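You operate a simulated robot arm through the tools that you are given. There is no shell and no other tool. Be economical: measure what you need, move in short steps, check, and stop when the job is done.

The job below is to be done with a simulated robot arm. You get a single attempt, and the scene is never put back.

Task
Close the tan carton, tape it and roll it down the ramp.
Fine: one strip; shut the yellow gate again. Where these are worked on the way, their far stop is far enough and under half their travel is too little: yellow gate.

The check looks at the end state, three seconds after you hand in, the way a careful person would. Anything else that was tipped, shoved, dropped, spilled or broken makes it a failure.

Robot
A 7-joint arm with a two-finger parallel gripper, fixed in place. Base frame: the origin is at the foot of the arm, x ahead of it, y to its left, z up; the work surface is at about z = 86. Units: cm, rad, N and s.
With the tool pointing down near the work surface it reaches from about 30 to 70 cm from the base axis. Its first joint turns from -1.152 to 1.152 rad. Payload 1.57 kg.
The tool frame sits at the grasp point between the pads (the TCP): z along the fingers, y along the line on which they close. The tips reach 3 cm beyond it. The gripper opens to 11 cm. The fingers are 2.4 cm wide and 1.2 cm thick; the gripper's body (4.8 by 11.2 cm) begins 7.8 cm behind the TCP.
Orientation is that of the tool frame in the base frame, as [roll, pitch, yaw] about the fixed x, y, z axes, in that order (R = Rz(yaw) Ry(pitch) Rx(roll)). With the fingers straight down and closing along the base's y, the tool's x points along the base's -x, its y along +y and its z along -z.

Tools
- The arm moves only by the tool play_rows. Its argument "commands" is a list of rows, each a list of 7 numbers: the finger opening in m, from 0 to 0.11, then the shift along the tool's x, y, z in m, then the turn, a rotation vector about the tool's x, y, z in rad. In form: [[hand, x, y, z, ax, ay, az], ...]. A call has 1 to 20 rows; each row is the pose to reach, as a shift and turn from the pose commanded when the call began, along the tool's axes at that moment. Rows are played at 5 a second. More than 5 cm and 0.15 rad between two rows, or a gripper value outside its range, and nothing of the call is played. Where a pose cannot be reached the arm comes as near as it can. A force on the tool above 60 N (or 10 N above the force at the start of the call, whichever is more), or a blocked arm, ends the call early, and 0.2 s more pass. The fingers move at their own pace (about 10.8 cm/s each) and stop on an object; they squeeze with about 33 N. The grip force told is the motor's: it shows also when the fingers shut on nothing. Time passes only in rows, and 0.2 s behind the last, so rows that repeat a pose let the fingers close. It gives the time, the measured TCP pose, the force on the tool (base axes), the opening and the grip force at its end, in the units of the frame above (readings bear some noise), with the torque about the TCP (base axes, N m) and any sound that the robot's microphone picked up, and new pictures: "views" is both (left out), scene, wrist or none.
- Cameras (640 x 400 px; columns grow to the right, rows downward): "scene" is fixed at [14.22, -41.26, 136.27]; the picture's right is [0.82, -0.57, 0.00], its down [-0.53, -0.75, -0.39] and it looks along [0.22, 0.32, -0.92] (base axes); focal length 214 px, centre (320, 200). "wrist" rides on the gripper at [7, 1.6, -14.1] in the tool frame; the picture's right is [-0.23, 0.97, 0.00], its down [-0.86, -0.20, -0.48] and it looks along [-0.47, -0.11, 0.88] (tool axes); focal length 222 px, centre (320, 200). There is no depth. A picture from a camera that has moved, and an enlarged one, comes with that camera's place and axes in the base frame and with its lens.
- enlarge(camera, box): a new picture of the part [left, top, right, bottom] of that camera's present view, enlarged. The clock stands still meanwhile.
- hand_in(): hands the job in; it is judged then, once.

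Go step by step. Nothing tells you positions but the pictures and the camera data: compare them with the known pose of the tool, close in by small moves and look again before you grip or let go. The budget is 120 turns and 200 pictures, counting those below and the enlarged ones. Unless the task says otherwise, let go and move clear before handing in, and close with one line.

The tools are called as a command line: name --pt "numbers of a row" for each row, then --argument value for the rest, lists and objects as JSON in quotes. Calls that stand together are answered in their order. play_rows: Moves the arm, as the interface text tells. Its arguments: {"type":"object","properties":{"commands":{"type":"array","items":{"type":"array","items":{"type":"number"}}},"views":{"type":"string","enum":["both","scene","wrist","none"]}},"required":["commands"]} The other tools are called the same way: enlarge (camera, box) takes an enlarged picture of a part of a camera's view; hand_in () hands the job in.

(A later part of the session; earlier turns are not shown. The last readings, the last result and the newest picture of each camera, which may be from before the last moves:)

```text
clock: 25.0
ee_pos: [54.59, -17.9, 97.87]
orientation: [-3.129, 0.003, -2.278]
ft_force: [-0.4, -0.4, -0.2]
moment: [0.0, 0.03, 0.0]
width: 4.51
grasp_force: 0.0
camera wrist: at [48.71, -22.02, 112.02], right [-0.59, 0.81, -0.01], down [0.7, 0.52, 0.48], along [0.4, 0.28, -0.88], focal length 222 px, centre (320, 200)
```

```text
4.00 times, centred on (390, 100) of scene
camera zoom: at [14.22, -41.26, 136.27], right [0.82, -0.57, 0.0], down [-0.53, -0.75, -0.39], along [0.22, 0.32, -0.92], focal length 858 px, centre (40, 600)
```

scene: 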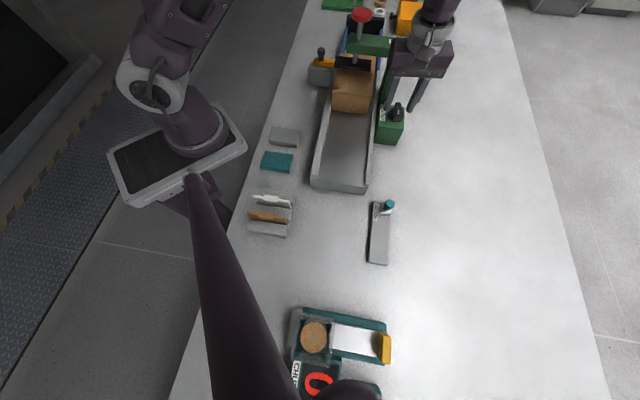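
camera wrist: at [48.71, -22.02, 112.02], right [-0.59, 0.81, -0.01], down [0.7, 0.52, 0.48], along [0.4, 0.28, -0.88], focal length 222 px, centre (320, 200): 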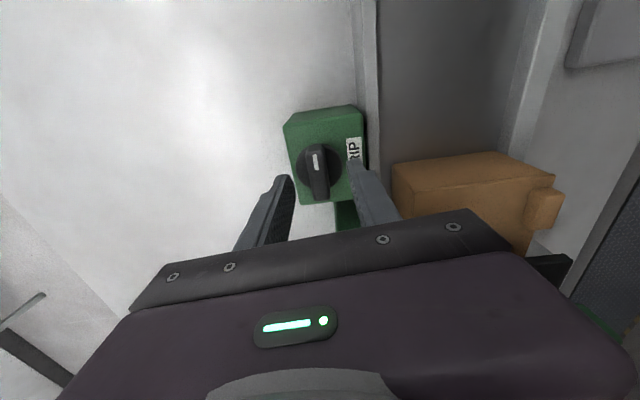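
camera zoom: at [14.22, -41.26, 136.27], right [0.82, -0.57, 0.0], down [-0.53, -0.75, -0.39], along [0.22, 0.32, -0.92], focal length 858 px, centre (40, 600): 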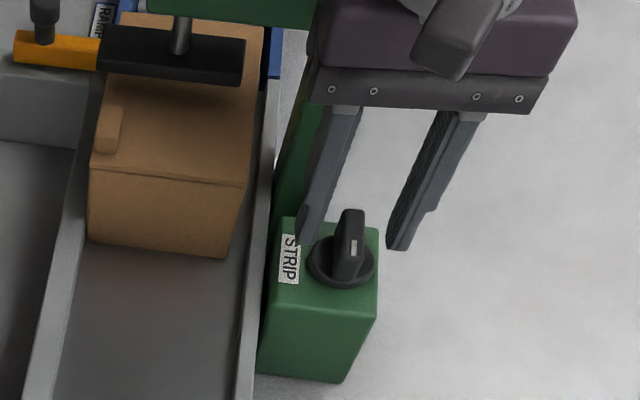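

The fingers straddle the ridge correctly. I'll lower slightly and close.

play_rows --pt "0.045 0 0 0.003 0 0 0" --pt "0.045 0 0 0.006 0 0 0" --pt "0.02 0 0 0.006 0 0 0" --pt "0.0 0 0 0.006 0 0 0" --pt "0.0 0 0 0.006 0 0 0" --pt "0.0 0 0 0.006 0 0 0" --views "wrist"

enlarge --camera "wrist" --box '[240, 100, 400, 220]'

```text
clock: 26.4
ee_pos: [54.7, -17.95, 97.34]
orientation: [-3.126, 0.002, -2.28]
ft_force: [19.5, -14.6, -5.7]
moment: [0.29, -0.44, -0.73]
width: 1.66
grasp_force: 31.9
camera wrist: at [48.72, -22.03, 111.44], right [-0.59, 0.81, -0.02], down [0.7, 0.52, 0.49], along [0.4, 0.28, -0.87], focal length 222 px, centre (320, 200)
```

wrist: 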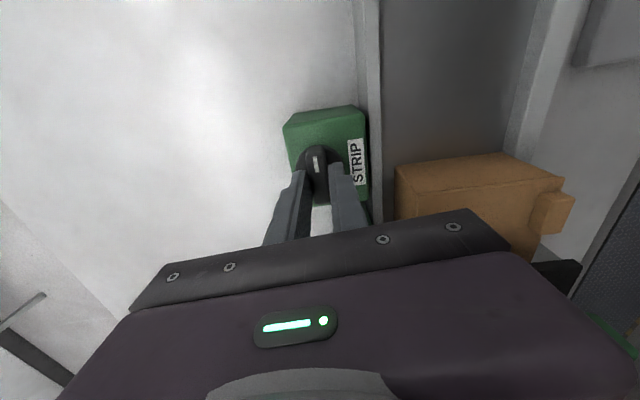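

```text
3.33 times, centred on (320, 160) of wrist
camera zoom: at [48.72, -22.03, 111.44], right [-0.59, 0.81, -0.02], down [0.7, 0.52, 0.49], along [0.4, 0.28, -0.87], focal length 740 px, centre (320, 333)
```

zoom: 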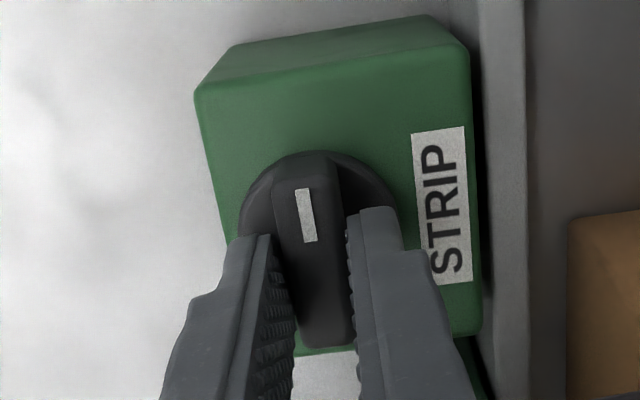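

The grip is good but there is a sideways load of about 24 N, so I'll recentre a few millimetres toward +n.

play_rows --pt "0.0 0 -0.0015 0 0 0 0" --pt "0.0 0 -0.003 0 0 0 0" --pt "0.0 0 -0.003 0 0 0 0" --views "none"

```text
clock: 27.2
ee_pos: [54.73, -17.97, 97.35]
orientation: [-3.13, 0.002, -2.278]
ft_force: [4.3, 6.5, 12.1]
moment: [0.82, -0.13, -0.86]
width: 1.63
grasp_force: 31.4
```

The grip is centred now. I'll try turning clockwise as seen from above in small steps.

play_rows --pt "0.0 0.001 0 0 0 0 0.07" --pt "0.0 0.001 0 0 0 0 0.14" --pt "0.0 0.001 0 0 0 0 0.2" --pt "0.0 0.001 0 0 0 0 0.2" --views "wrist"

enlarge --camera "wrist" --box '[240, 100, 400, 220]'

```text
clock: 28.2
ee_pos: [54.62, -17.94, 97.27]
orientation: [-3.132, 0.008, -2.48]
ft_force: [12.5, 18.0, -6.6]
moment: [1.03, -0.3, 0.01]
width: 1.47
grasp_force: 30.5
camera wrist: at [48.04, -20.93, 111.42], right [-0.42, 0.91, -0.01], down [0.79, 0.37, 0.49], along [0.44, 0.2, -0.87], focal length 222 px, centre (320, 200)
```

wrist: 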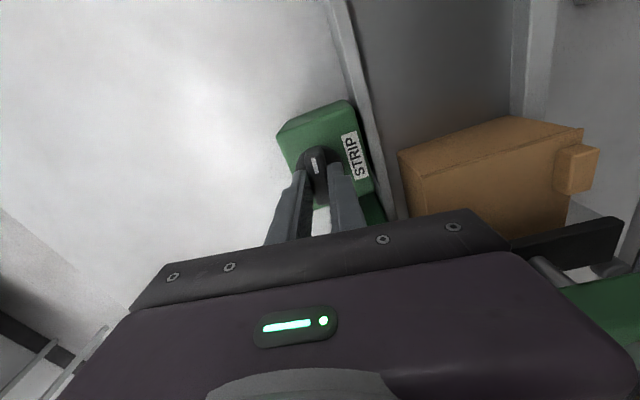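

```text
3.33 times, centred on (320, 160) of wrist
camera zoom: at [48.04, -20.93, 111.42], right [-0.42, 0.91, -0.01], down [0.79, 0.37, 0.49], along [0.44, 0.2, -0.87], focal length 740 px, centre (320, 333)
```

zoom: 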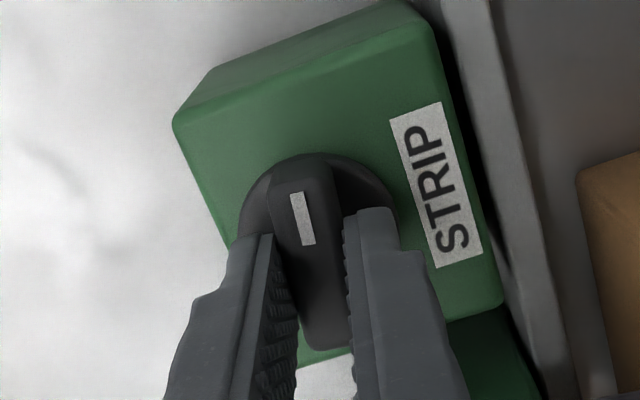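

The dial turns clockwise freely. I'll continue turning and ease the longitudinal offset.

play_rows --pt "0.0 -0.002 0 -0.001 0 0 0.1" --pt "0.0 -0.002 0 -0.001 0 0 0.2" --pt "0.0 -0.002 0 -0.001 0 0 0.3" --pt "0.0 -0.002 0 -0.001 0 0 0.4" --pt "0.0 -0.002 0 -0.001 0 0 0.5" --pt "0.0 -0.002 0 -0.001 0 0 0.5" --views "wrist"

enlarge --camera "wrist" --box '[240, 100, 400, 220]'

enlarge --camera "scene" --box '[320, 20, 420, 150]'

```text
clock: 29.6
ee_pos: [54.55, -18.06, 97.29]
orientation: [-3.132, 0.009, -2.981]
ft_force: [-5.7, 5.7, -23.7]
moment: [0.56, 0.29, -0.04]
width: 1.49
grasp_force: 30.9
camera wrist: at [47.46, -17.5, 111.49], right [0.07, 1.0, -0.01], down [0.87, -0.06, 0.49], along [0.49, -0.04, -0.87], focal length 222 px, centre (320, 200)
```

wrist: 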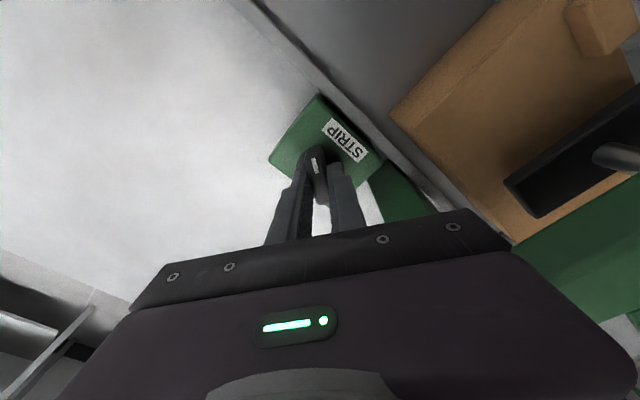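

```text
3.33 times, centred on (320, 160) of wrist
camera zoom: at [47.46, -17.5, 111.49], right [0.07, 1.0, -0.01], down [0.87, -0.06, 0.49], along [0.49, -0.04, -0.87], focal length 740 px, centre (320, 333)
```

zoom: 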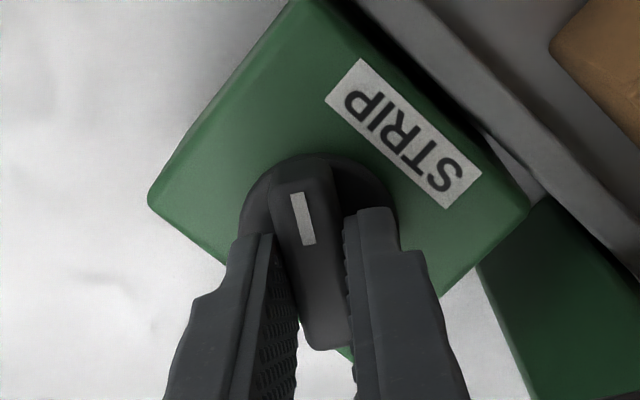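

```text
3.08 times, centred on (370, 85) of scene
camera zoom: at [14.24, -41.26, 136.27], right [0.82, -0.57, 0.0], down [-0.53, -0.75, -0.39], along [0.22, 0.32, -0.92], focal length 660 px, centre (166, 554)
```

zoom: 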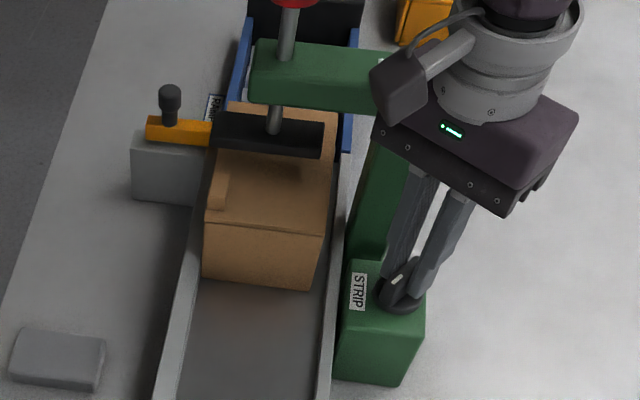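

The dial has turned 0.7 rad with no stop yet. I'll continue and relieve the vertical pull.

play_rows --pt "0.0 0 0 0.001 0 0 0.1" --pt "0.0 0 0 0.001 0 0 0.2" --pt "0.0 0 0 0.001 0 0 0.3" --pt "0.0 0 0 0.001 0 0 0.4" --pt "0.0 0 0 0.001 0 0 0.5" --pt "0.0 0 0 0.001 0 0 0.5" --views "wrist"

enlarge --camera "scene" --box '[320, 20, 420, 150]'

```text
clock: 31.0
ee_pos: [54.58, -18.29, 97.36]
orientation: [-3.137, 0.013, 2.801]
ft_force: [-21.5, -6.7, 7.5]
moment: [0.3, 0.98, 0.03]
width: 1.5
grasp_force: 30.2
camera wrist: at [48.53, -14.2, 111.48], right [0.54, 0.84, 0.0], down [0.73, -0.47, 0.49], along [0.41, -0.27, -0.87], focal length 222 px, centre (320, 200)
```

wrist: 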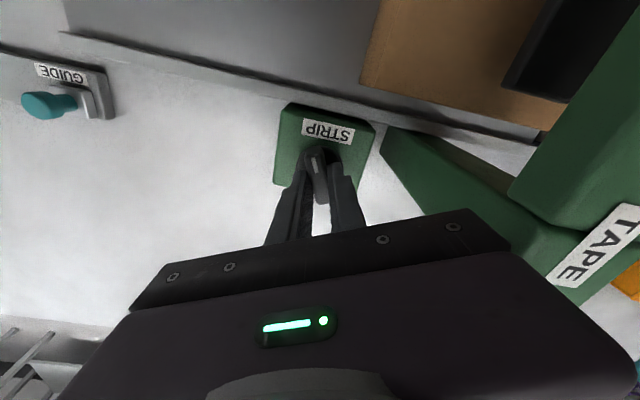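

```text
3.08 times, centred on (370, 85) of scene
camera zoom: at [14.15, -41.27, 136.28], right [0.82, -0.57, 0.0], down [-0.53, -0.75, -0.39], along [0.22, 0.32, -0.92], focal length 660 px, centre (166, 554)
```

zoom: 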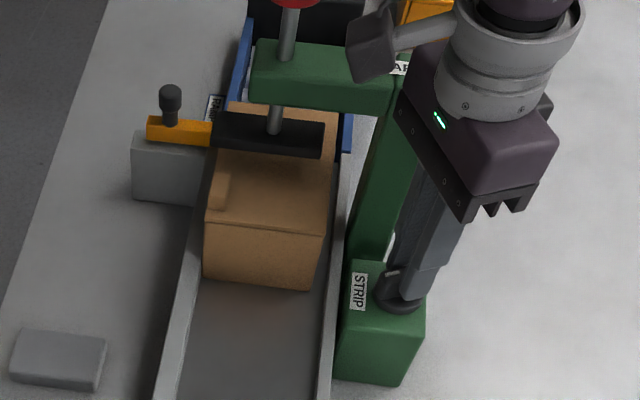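

The dial is at 1.2 rad now. I'll keep turning, recentring slightly toward tool +x.

play_rows --pt "0.0 0.002 0 0 0 0 0.07" --pt "0.0 0.002 0 0 0 0 0.14" --pt "0.0 0.002 0 0 0 0 0.21" --pt "0.0 0.002 0 0 0 0 0.28" --pt "0.0 0.002 0 0 0 0 0.35" --pt "0.0 0.002 0 0 0 0 0.35" --views "wrist"

enlarge --camera "scene" --box '[320, 20, 420, 150]'

```text
clock: 32.4
ee_pos: [54.7, -18.34, 97.35]
orientation: [3.141, 0.015, 2.453]
ft_force: [-3.1, -29.0, -5.0]
moment: [-1.03, -0.46, 0.04]
width: 1.46
grasp_force: 30.6
camera wrist: at [50.16, -12.39, 111.46], right [0.79, 0.61, 0.0], down [0.53, -0.69, 0.49], along [0.3, -0.39, -0.87], focal length 222 px, centre (320, 200)
```

wrist: 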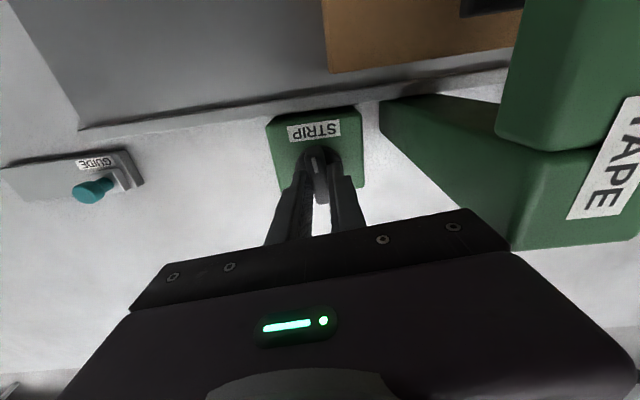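

```text
3.08 times, centred on (370, 85) of scene
camera zoom: at [14.22, -41.34, 136.25], right [0.82, -0.57, 0.0], down [-0.53, -0.75, -0.39], along [0.22, 0.32, -0.92], focal length 660 px, centre (166, 554)
```

zoom: 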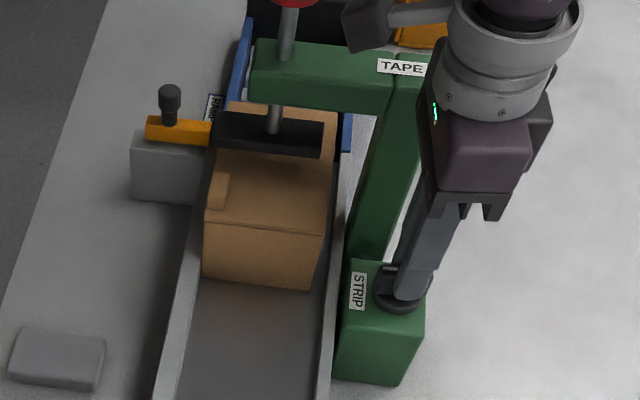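

The dial is at about 90° with no stop felt. I'll recentre to relieve the load and go a little further.

play_rows --pt "0.0 -0.0015 -0.002 0 0 0 0.06" --pt "0.0 -0.0015 -0.002 0 0 0 0.12" --pt "0.0 -0.0015 -0.002 0 0 0 0.18" --pt "0.0 -0.0015 -0.002 0 0 0 0.24" --pt "0.0 -0.0015 -0.002 0 0 0 0.24" --views "wrist"

enlarge --camera "wrist" --box '[240, 80, 400, 220]'

```text
clock: 33.6
ee_pos: [54.56, -18.34, 97.34]
orientation: [3.136, 0.014, 2.214]
ft_force: [-6.3, -16.4, 20.4]
moment: [-0.49, 0.52, 0.02]
width: 1.49
grasp_force: 31.1
camera wrist: at [51.58, -11.6, 111.49], right [0.92, 0.4, 0.01], down [0.35, -0.8, 0.49], along [0.2, -0.44, -0.87], focal length 222 px, centre (320, 200)
```

wrist: 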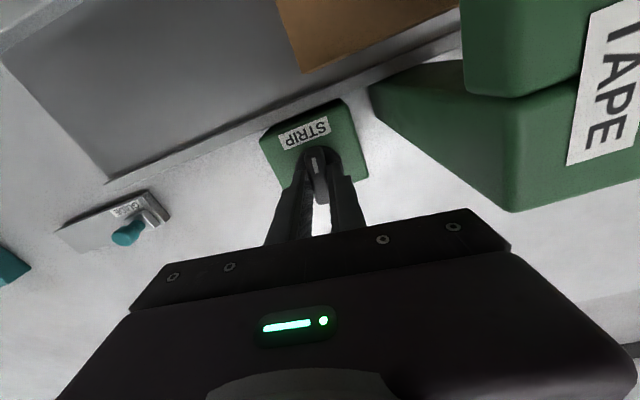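

```text
2.86 times, centred on (320, 150) of wrist
camera zoom: at [51.58, -11.6, 111.49], right [0.92, 0.4, 0.01], down [0.35, -0.8, 0.49], along [0.2, -0.44, -0.87], focal length 635 px, centre (320, 343)
```

zoom: 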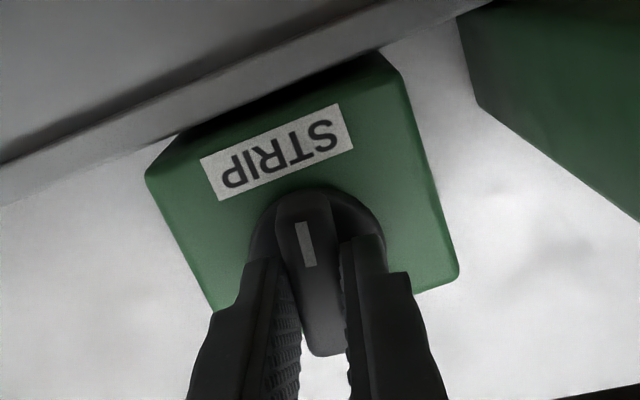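

Still no stop at about 1.8 rad. I'll recentre again and look for the end stop.

play_rows --pt "0.0 -0.001 -0.0015 -0.001 0 0 0.07" --pt "0.0 -0.001 -0.0015 -0.001 0 0 0.14" --pt "0.0 -0.001 -0.0015 -0.001 0 0 0.21" --pt "0.0 -0.001 -0.0015 -0.001 0 0 0.28" --pt "0.0 -0.001 -0.0015 -0.001 0 0 0.35" --pt "0.0 -0.001 -0.0015 -0.001 0 0 0.35" --views "wrist"

enlarge --camera "scene" --box '[320, 20, 420, 150]'

```text
clock: 35.0
ee_pos: [54.5, -18.37, 97.38]
orientation: [3.132, 0.007, 1.862]
ft_force: [0.0, -7.1, -16.1]
moment: [-0.52, 0.34, -0.01]
width: 1.5
grasp_force: 30.9
camera wrist: at [54.0, -11.08, 111.53], right [1.0, 0.06, 0.01], down [0.05, -0.87, 0.48], along [0.04, -0.48, -0.88], focal length 222 px, centre (320, 200)
```

wrist: 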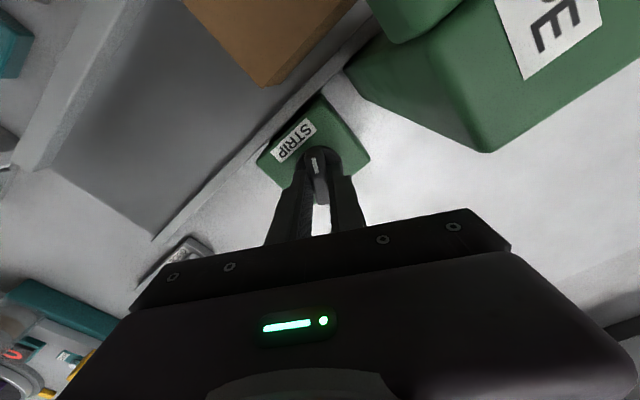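

```text
3.08 times, centred on (370, 85) of scene
camera zoom: at [14.25, -41.28, 136.26], right [0.82, -0.57, 0.0], down [-0.53, -0.75, -0.39], along [0.22, 0.32, -0.92], focal length 660 px, centre (166, 554)
```

zoom: 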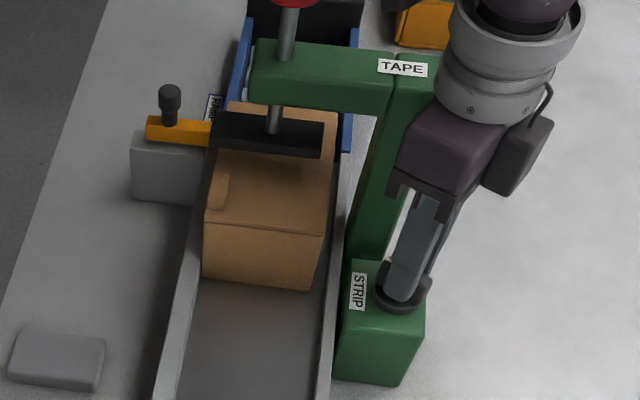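

At about 2.1 rad it is still free. I'll continue further clockwise.

play_rows --pt "0.0 0 -0.001 0 0 0 0.08" --pt "0.0 0 -0.001 0 0 0 0.16" --pt "0.0 0 -0.001 0.001 0 0 0.24" --pt "0.0 0 -0.001 0.001 0 0 0.32" --pt "0.0 0 -0.001 0.001 0 0 0.4" --pt "0.0 0 -0.001 0.001 0 0 0.48" --pt "0.0 0 -0.001 0.001 0 0 0.48" --views "wrist"

enlarge --camera "wrist" --box '[240, 80, 400, 220]'

```text
clock: 36.6
ee_pos: [54.42, -18.39, 97.32]
orientation: [3.127, 0.004, 1.385]
ft_force: [-0.3, 18.1, 17.8]
moment: [0.57, 0.46, 0.0]
width: 1.5
grasp_force: 30.7
camera wrist: at [57.2, -11.71, 111.54], right [0.91, -0.4, 0.01], down [-0.36, -0.8, 0.48], along [-0.18, -0.44, -0.88], focal length 222 px, centre (320, 200)
```

wrist: 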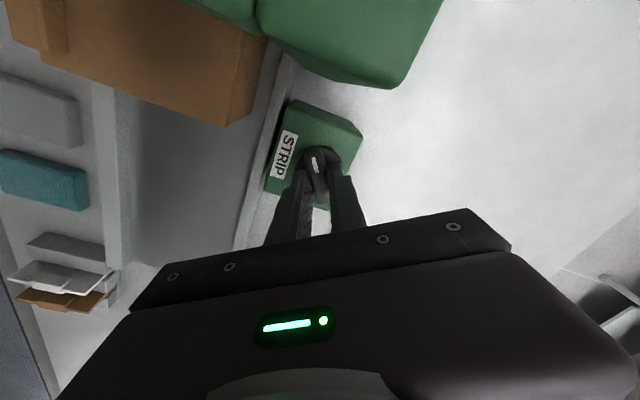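

```text
2.86 times, centred on (320, 150) of wrist
camera zoom: at [57.2, -11.71, 111.54], right [0.91, -0.4, 0.01], down [-0.36, -0.8, 0.48], along [-0.18, -0.44, -0.88], focal length 635 px, centre (320, 343)
```

zoom: 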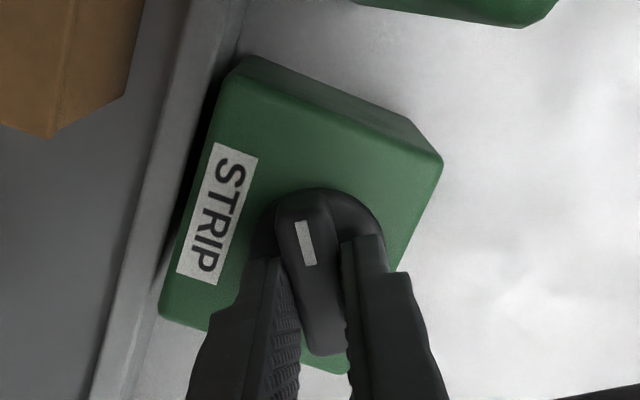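

The dial has turned about 150° without a stop. I'll release, rise and look under the press for a fed strip before trying the press.

play_rows --pt "0.03 0 0 0 0 0 0" --pt "0.045 0 0 0 0 0 0" --pt "0.045 0 0 -0.045 0 0 0" --pt "0.045 0 0 -0.09 0 0 0" --pt "0.045 0 0 -0.135 0 0 0" --pt "0.0 0 0 -0.18 0 0 0" --pt "0.0 0 0 -0.225 0 0 0" --pt "0.0 0 0 -0.225 0 0 0" --views "wrist"

enlarge --camera "scene" --box '[335, 30, 385, 85]'

enlarge --camera "scene" --box '[370, 95, 410, 150]'

```text
clock: 38.4
ee_pos: [54.0, -18.31, 120.0]
orientation: [3.13, 0.003, 1.384]
ft_force: [0.3, 0.2, 0.6]
moment: [0.04, 0.02, -0.01]
width: 0.0
grasp_force: 21.3
camera wrist: at [56.81, -11.62, 134.19], right [0.91, -0.4, 0.01], down [-0.36, -0.8, 0.48], along [-0.18, -0.44, -0.88], focal length 222 px, centre (320, 200)
```

wrist: 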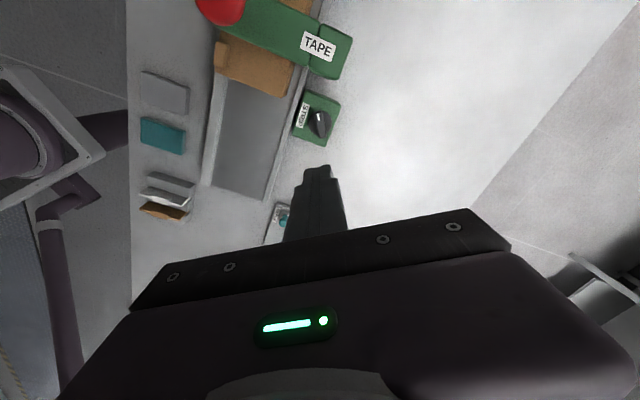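

```text
7.27 times, centred on (360, 58) of scene
camera zoom: at [14.22, -41.26, 136.27], right [0.82, -0.57, 0.0], down [-0.53, -0.75, -0.39], along [0.22, 0.32, -0.92], focal length 1560 px, centre (29, 1236)
```

zoom: 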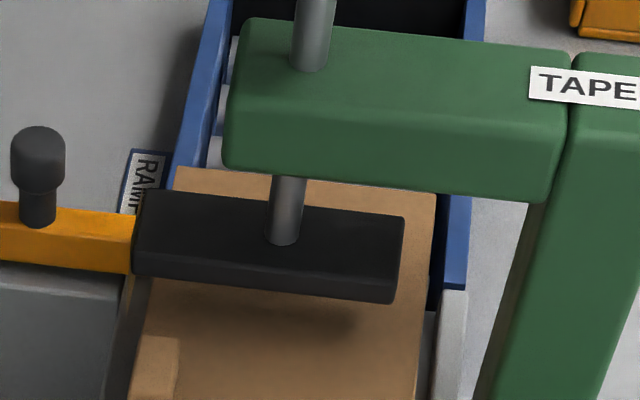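

```text
7.27 times, centred on (390, 122) of scene
camera zoom: at [14.22, -41.26, 136.27], right [0.82, -0.57, 0.0], down [-0.53, -0.75, -0.39], along [0.22, 0.32, -0.92], focal length 1560 px, centre (-189, 764)
```

zoom: 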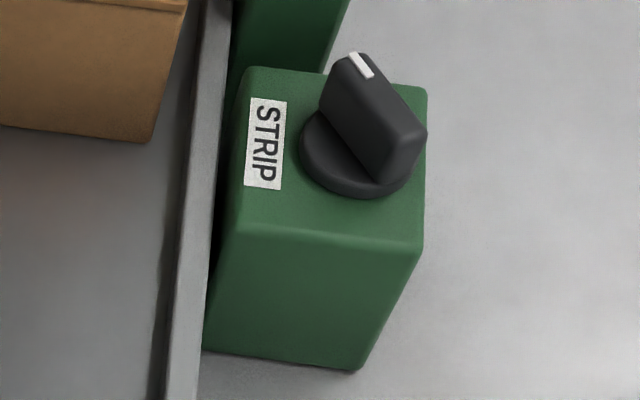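

The dial holds its new position. Now I'll go over the red knob and press again.

play_rows --pt "0 0.045 -0.01 0 0 0 0" --pt "0 0.09 -0.02 0 0 0 0" --pt "0 0.125 -0.04 0 0 0 0" --pt "0 0.1475 -0.049 0 0 0 0" --pt "0 0.1475 -0.049 0.03 0 0 0" --pt "0 0.1475 -0.049 0.055 0 0 0" --pt "0 0.1475 -0.049 0.068 0 0 0" --pt "0 0.1475 -0.049 0.076 0 0 0" --pt "0 0.1475 -0.049 0.081 0 0 0" --pt "0 0.1475 -0.049 0.085 0 0 0" --pt "0 0.1475 -0.049 0.088 0 0 0" --pt "0 0.1475 -0.049 0.088 0 0 0" --views "none"

enlarge --camera "scene" --box '[320, 20, 420, 100]'

```text
clock: 40.7
ee_pos: [52.28, -2.98, 111.62]
orientation: [3.12, 0.001, 1.388]
ft_force: [-11.6, 3.5, 22.2]
moment: [0.16, 0.44, -0.01]
width: 0.0
grasp_force: 21.5
stopped in row 11: the force on the tool passed its limit at 69 N (the readings are from after the stop); the commanded pose is now the measured one
```

```text
5.00 times, centred on (370, 60) of scene
camera zoom: at [14.15, -41.25, 136.29], right [0.82, -0.57, 0.0], down [-0.53, -0.75, -0.39], along [0.22, 0.32, -0.92], focal length 1072 px, centre (70, 900)
```

zoom: 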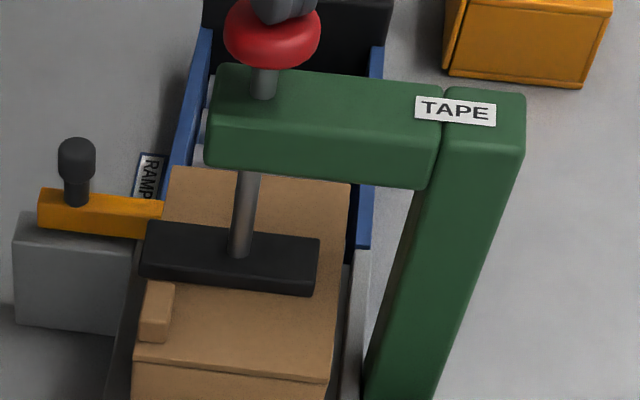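

The pad is down on the lid. I'll lift and check.

play_rows --pt "0 0 0 -0.02 0 0 0" --pt "0 0 0 -0.05 0 0 0" --pt "0 0 0 -0.09 0 0 0" --pt "0 0 0 -0.09 0 0 0" --views "none"

enlarge --camera "scene" --box '[320, 20, 420, 100]'

```text
clock: 41.7
ee_pos: [51.95, -2.92, 120.42]
orientation: [3.122, 0.0, 1.387]
ft_force: [0.8, 0.6, -0.4]
moment: [0.02, -0.04, 0.0]
width: 0.01
grasp_force: 21.2
```

```text
5.00 times, centred on (370, 60) of scene
camera zoom: at [14.22, -41.26, 136.27], right [0.82, -0.57, 0.0], down [-0.53, -0.75, -0.39], along [0.22, 0.32, -0.92], focal length 1072 px, centre (70, 900)
```

zoom: 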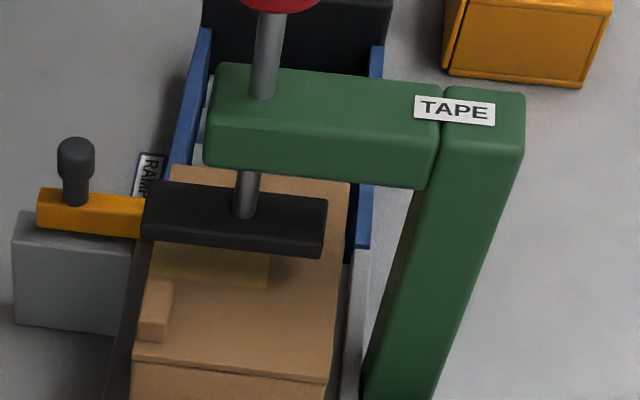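

One amber strip is now on the carton. Next is the gate: I'll rotate the tool back along the trough and hover above the gate knob near (50.8, 10, 97).

play_rows --pt "0 0.02 0 0 0 0 -0.14" --pt "0 0.04 -0.005 0 0 0 -0.28" --pt "0 0.06 -0.01 0 0 0 -0.42" --pt "0 0.08 -0.02 0 0 0 -0.56" --pt "0 0.1 -0.03 0 0 0 -0.7" --pt "0 0.125 -0.035 0 0 0 -0.84" --pt "0 0.125 -0.035 0 0 0 -0.98" --pt "0 0.125 -0.035 0 0 0 -1.12" --pt "0 0.125 -0.035 0 0 0 -1.26" --pt "0.05 0.125 -0.035 0 0 0 -1.4" --pt "0.05 0.125 -0.035 0 0 0 -1.54" --pt "0.05 0.125 -0.035 0 0 0 -1.68" --pt "0.05 0.125 -0.035 0 0 0 -1.82" --pt "0.05 0.125 -0.035 0.01 0 0 -1.96" --pt "0.05 0.125 -0.035 0.02 0 0 -2.1" --pt "0.05 0.125 -0.035 0.03 0 0 -2.24" --pt "0.05 0.125 -0.035 0.04 0 0 -2.38" --pt "0.05 0.125 -0.035 0.05 0 0 -2.52" --pt "0.05 0.125 -0.035 0.06 0 0 -2.617" --pt "0.05 0.125 -0.035 0.06 0 0 -2.617"

enlarge --camera "wrist" --box '[220, 80, 420, 220]'

```text
clock: 45.9
ee_pos: [51.14, 10.08, 114.41]
orientation: [-3.122, 0.01, -2.279]
ft_force: [-0.7, -0.1, -0.1]
moment: [0.02, -0.01, 0.03]
width: 4.99
grasp_force: 0.1
camera wrist: at [45.11, 5.94, 128.49], right [-0.59, 0.81, -0.02], down [0.7, 0.52, 0.49], along [0.4, 0.28, -0.87], focal length 222 px, centre (320, 200)
```

scene: 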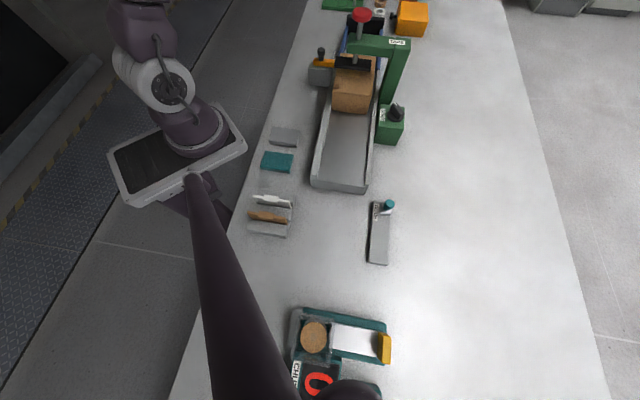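
wrist: 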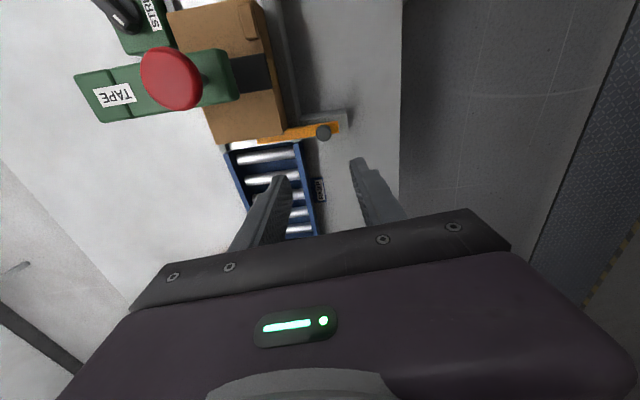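

```text
2.86 times, centred on (320, 150) of wrist
camera zoom: at [45.11, 5.94, 128.49], right [-0.59, 0.81, -0.02], down [0.7, 0.52, 0.49], along [0.4, 0.28, -0.87], focal length 635 px, centre (320, 343)
```

zoom: 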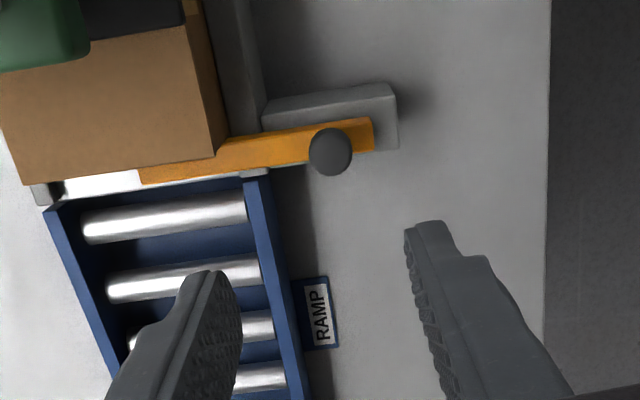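

The knob is confirmed near (50.75, 10.1) with its top at z 97. I'll descend with the fingers straddling it.

play_rows --pt "0.05 0.0024 0.003 0.04 0 0 0" --pt "0.05 0.0024 0.003 0.08 0 0 0" --pt "0.05 0.0024 0.003 0.12 0 0 0" --pt "0.05 0.0024 0.003 0.15 0 0 0" --pt "0.05 0.0024 0.003 0.162 0 0 0" --pt "0.05 0.0024 0.003 0.162 0 0 0"

enlarge --camera "wrist" --box '[220, 80, 420, 220]'

enlarge --camera "scene" --box '[290, 10, 390, 100]'

```text
clock: 47.3
ee_pos: [51.13, 9.76, 98.17]
orientation: [-3.122, 0.01, -2.281]
ft_force: [0.0, -0.1, -0.4]
moment: [0.0, -0.02, 0.01]
width: 5.02
grasp_force: 0.0
camera wrist: at [45.08, 5.74, 112.21], right [-0.59, 0.81, -0.02], down [0.7, 0.52, 0.49], along [0.4, 0.28, -0.87], focal length 222 px, centre (320, 200)
```

scene: 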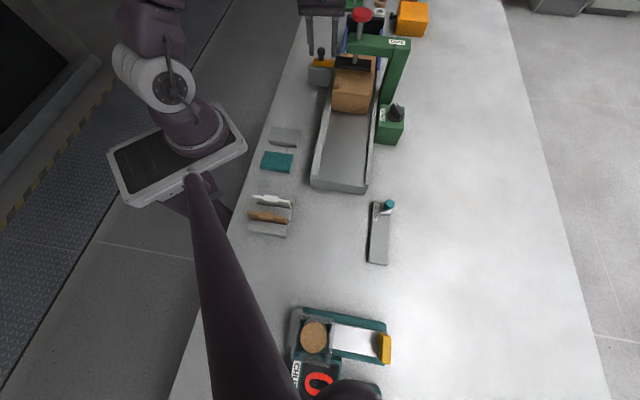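
wrist: 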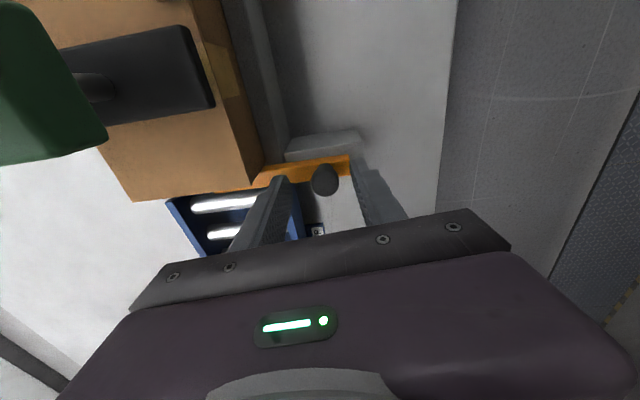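

```text
2.86 times, centred on (320, 150) of wrist
camera zoom: at [45.08, 5.74, 112.21], right [-0.59, 0.81, -0.02], down [0.7, 0.52, 0.49], along [0.4, 0.28, -0.87], focal length 635 px, centre (320, 343)
```

zoom: 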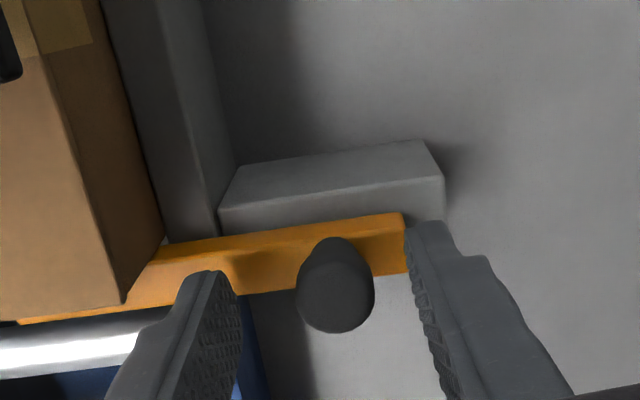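

```text
4.44 times, centred on (340, 55) of scene
camera zoom: at [14.22, -41.26, 136.27], right [0.82, -0.57, 0.0], down [-0.53, -0.75, -0.39], along [0.22, 0.32, -0.92], focal length 953 px, centre (231, 844)
```

zoom: 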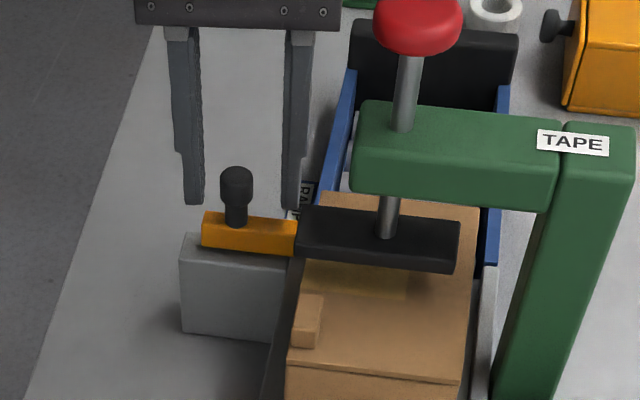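

Longitudinally aligned. I'll shift 6 mm toward the base side and close on the knob.

play_rows --pt "0.05 0 0.006 0 0 0 0" --pt "0.05 0 0.006 0.003 0 0 0" --pt "0.02 0 0.006 0.003 0 0 0" --pt "0.0 0 0.006 0.003 0 0 0" --pt "0.0 0 0.006 0.003 0 0 0" --pt "0.0 0 0.006 0.003 0 0 0" --views "none"

enlarge --camera "wrist" --box '[220, 80, 420, 220]'

```text
clock: 48.7
ee_pos: [50.51, 10.4, 97.93]
orientation: [-3.122, 0.009, -2.281]
ft_force: [0.9, 0.4, 3.6]
moment: [0.37, 0.34, -0.25]
width: 2.05
grasp_force: 33.8
```

```text
2.86 times, centred on (320, 150) of wrist
camera zoom: at [44.54, 6.16, 111.93], right [-0.59, 0.81, -0.02], down [0.7, 0.52, 0.49], along [0.4, 0.28, -0.87], focal length 635 px, centre (320, 343)
```

zoom: 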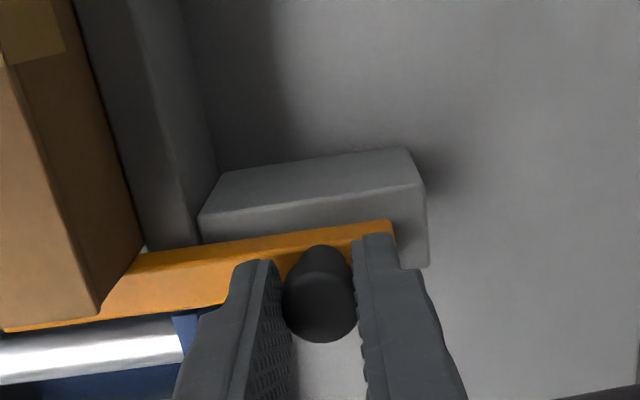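

The knob is gripped. I'll pull gently toward the base side (-n).

play_rows --pt "0.0 0 0.006 0 0 0 0" --pt "0.0 0 0.012 0 0 0 0" --pt "0.0 0 0.018 0 0 0 0" --pt "0.0 0 0.024 0 0 0 0" --pt "0.0 0 0.03 0 0 0 0"

enlarge --camera "wrist" --box '[220, 80, 420, 220]'

```text
clock: 49.9
ee_pos: [48.5, 12.28, 97.72]
orientation: [-3.12, 0.014, -2.28]
ft_force: [18.0, 17.7, 8.0]
moment: [0.87, -0.06, -0.27]
width: 2.1
grasp_force: 33.8
camera wrist: at [42.37, 8.13, 111.86], right [-0.59, 0.81, -0.02], down [0.7, 0.52, 0.5], along [0.41, 0.28, -0.87], focal length 222 px, centre (320, 200)
```

scene: 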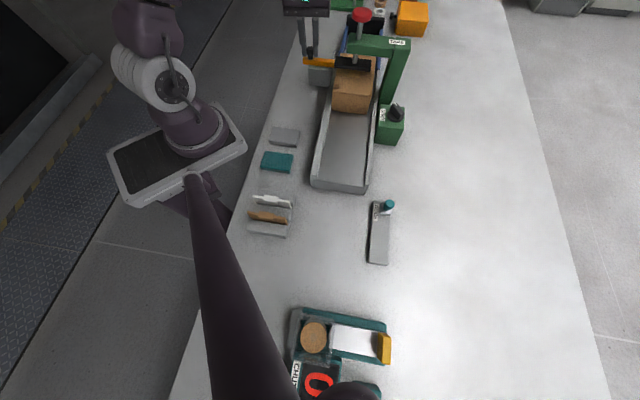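
wrist: 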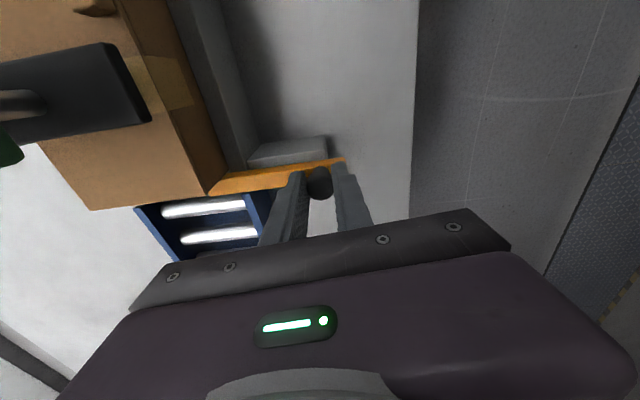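

```text
2.86 times, centred on (320, 150) of wrist
camera zoom: at [42.37, 8.13, 111.86], right [-0.59, 0.81, -0.02], down [0.7, 0.52, 0.5], along [0.41, 0.28, -0.87], focal length 635 px, centre (320, 343)
```

zoom: 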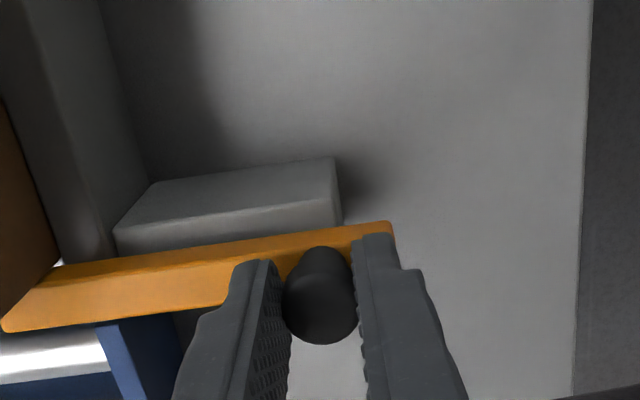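

The gate slides out. I'll relieve the side load a little and continue pulling toward its far stop.

play_rows --pt "0.0 -0.003 0.006 0 0 0 0" --pt "0.0 -0.004 0.012 0 0 0 0" --pt "0.0 -0.0045 0.018 0 0 0 0" --pt "0.0 -0.005 0.024 0 0 0 0" --pt "0.0 -0.0055 0.03 0 0 0 0" --views "none"

enlarge --camera "wrist" --box '[120, 60, 420, 220]'

```text
clock: 51.1
ee_pos: [46.38, 14.33, 97.65]
orientation: [-3.123, 0.005, -2.284]
ft_force: [-3.9, -4.6, 20.9]
moment: [0.35, 0.35, -0.23]
width: 2.07
grasp_force: 33.9
```

```text
2.13 times, centred on (270, 140) of wrist
camera zoom: at [40.29, 10.35, 111.79], right [-0.59, 0.81, -0.02], down [0.7, 0.52, 0.49], along [0.4, 0.28, -0.87], focal length 474 px, centre (427, 328)
```

zoom: 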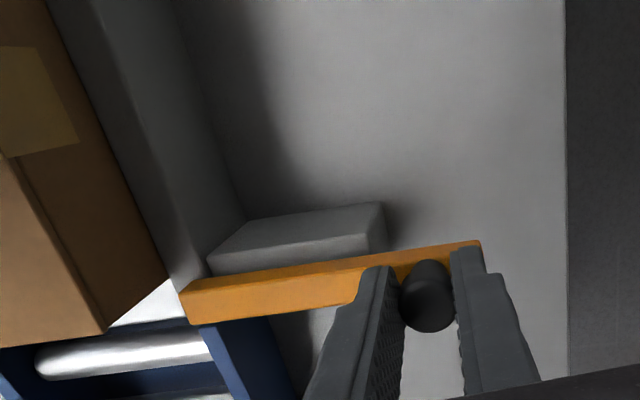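

The gate is nearly clear. I'll continue to the stop.

play_rows --pt "0.0 -0.0005 0.006 -0.001 0 0 0" --pt "0.0 -0.001 0.012 -0.001 0 0 0" --pt "0.0 -0.001 0.018 -0.001 0 0 0" --pt "0.0 -0.0015 0.024 -0.001 0 0 0" --pt "0.0 -0.002 0.03 -0.001 0 0 0" --views "none"

enlarge --camera "wrist" --box '[120, 60, 420, 220]'

```text
clock: 51.9
ee_pos: [45.7, 14.98, 97.81]
orientation: [-3.114, 0.007, -2.29]
ft_force: [12.8, -8.4, -11.9]
moment: [0.36, 0.16, -0.16]
width: 2.08
grasp_force: 34.4
stopped in row 4: the force on the tool passed its limit at 66 N (the readings are from after the stop); the commanded pose is now the measured one
```

```text
2.13 times, centred on (270, 140) of wrist
camera zoom: at [39.57, 11.07, 111.84], right [-0.58, 0.81, -0.03], down [0.7, 0.52, 0.49], along [0.41, 0.27, -0.87], focal length 474 px, centre (427, 328)
```

zoom: 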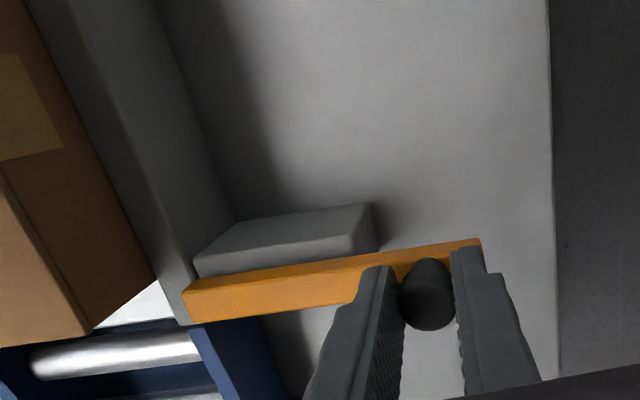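

The gate reached its far stop after about 6.6 cm of travel. I'll release, rise and move upstream behind the carton.

play_rows --pt "0.03 0 0 0 0 0 0" --pt "0.05 0 0 0 0 0 0" --pt "0.05 0 0 -0.045 0 0 0" --pt "0.05 0 0 -0.09 0 0 0" --pt "0.0 0 0 -0.135 0 0 0" --pt "0.0 0 0 -0.18 0 0 0" --pt "0.0 0.03 -0.02 -0.21 0 0 0" --pt "0.0 0.07 -0.04 -0.21 0 0 0" --pt "0.0 0.11 -0.06 -0.21 0 0 0" --pt "0.0 0.15 -0.08 -0.21 0 0 0" --pt "0.0 0.19 -0.1 -0.21 0 0 0" --pt "0.0 0.22 -0.13 -0.21 0 0 0" --pt "0.0 0.25 -0.16 -0.21 0 0 0" --pt "0.0 0.25 -0.16 -0.21 0 0 0"

enlarge --camera "scene" --box '[290, 10, 390, 100]'

```text
clock: 54.9
ee_pos: [40.73, -14.0, 119.0]
orientation: [-3.114, 0.007, -2.288]
ft_force: [-0.8, -1.4, 0.2]
moment: [0.0, -0.03, 0.01]
width: 0.01
grasp_force: 21.7
camera wrist: at [34.66, -18.01, 133.12], right [-0.58, 0.81, -0.03], down [0.7, 0.52, 0.49], along [0.41, 0.27, -0.87], focal length 222 px, centre (320, 200)
```

scene: 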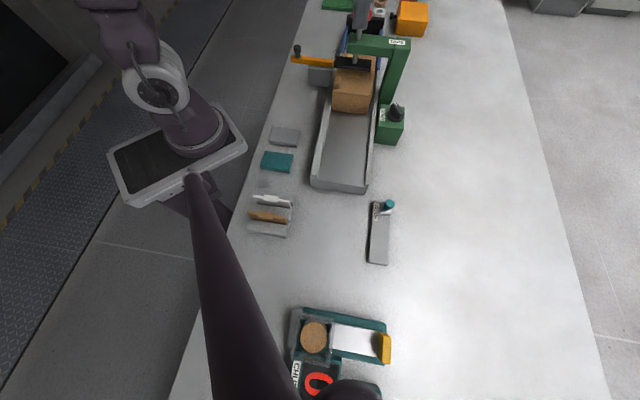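
wrist: 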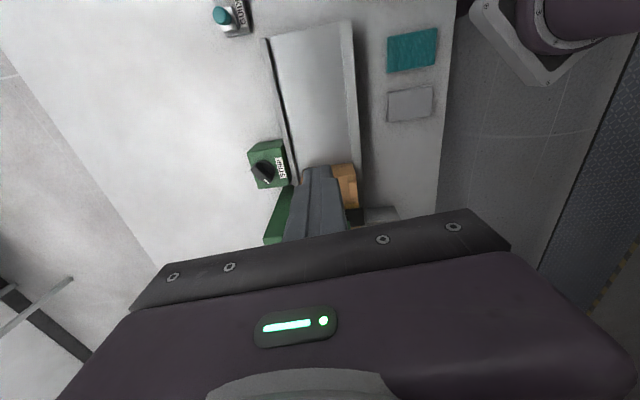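

```text
4.44 times, centred on (340, 55) of scene
camera zoom: at [14.22, -41.26, 136.27], right [0.82, -0.57, 0.0], down [-0.53, -0.75, -0.39], along [0.22, 0.32, -0.92], focal length 953 px, centre (231, 844)
```

zoom: 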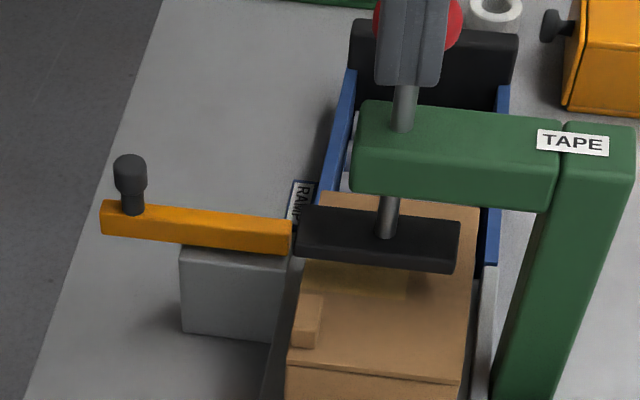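

The gate is open and the strip is visible. I'll tilt the tool 0.8 rad so the fingers point downstream and can reach under the press, then lower behind the carton.

play_rows --pt "0.0 0 0 0 0 -0.14 0" --pt "0.0 0 0 0 0 -0.28 0" --pt "0.0 0 0 0 0 -0.42 0" --pt "0.0 0 -0.01 0 0 -0.56 0" --pt "0.0 0 -0.01 0.04 0 -0.7 0" --pt "0.0 0 -0.01 0.08 0 -0.8 0" --pt "0.0 0 -0.01 0.12 0 -0.8 0" --pt "0.0 0 -0.01 0.16 0 -0.8 0" --pt "0.0 0 -0.01 0.2 0 -0.8 0" --pt "0.0 0 -0.01 0.215 0 -0.8 0" --pt "0.0 0 -0.01 0.215 0 -0.8 0"

enlarge --camera "scene" --box '[290, 30, 430, 150]'

```text
clock: 57.3
ee_pos: [42.05, -14.86, 97.48]
orientation: [-3.103, 0.808, -2.259]
ft_force: [-0.3, -0.2, -0.6]
moment: [0.01, 0.0, -0.01]
width: 0.01
grasp_force: 20.6
camera wrist: at [30.91, -24.99, 102.21], right [-0.63, 0.76, 0.14], down [0.29, 0.07, 0.95], along [0.72, 0.64, -0.27], focal length 222 px, centre (320, 200)
```

scene: 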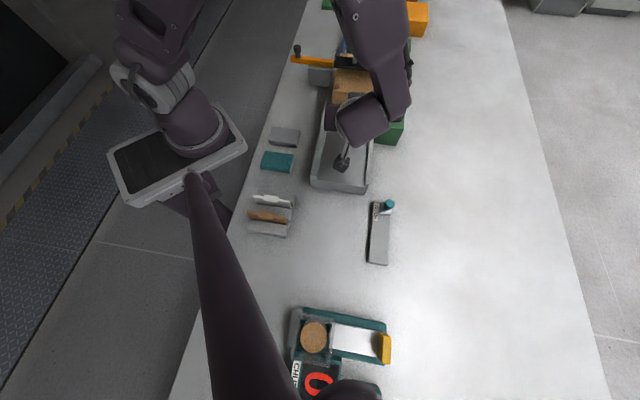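
wrist: 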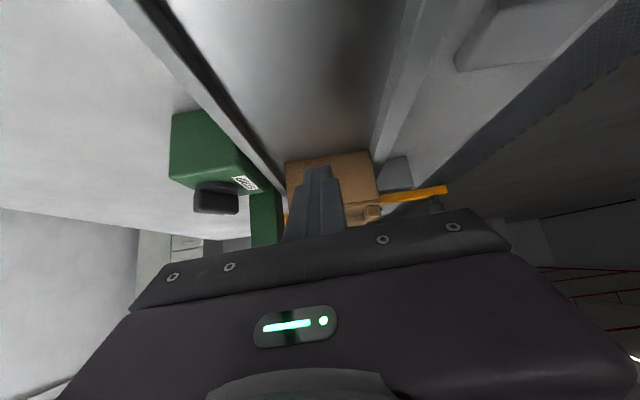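

```text
3.33 times, centred on (360, 90) of scene
camera zoom: at [14.22, -41.26, 136.27], right [0.82, -0.57, 0.0], down [-0.53, -0.75, -0.39], along [0.22, 0.32, -0.92], focal length 715 px, centre (187, 567)
```

zoom: 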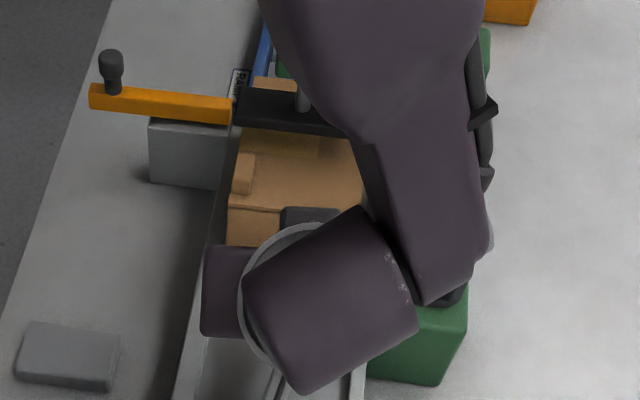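

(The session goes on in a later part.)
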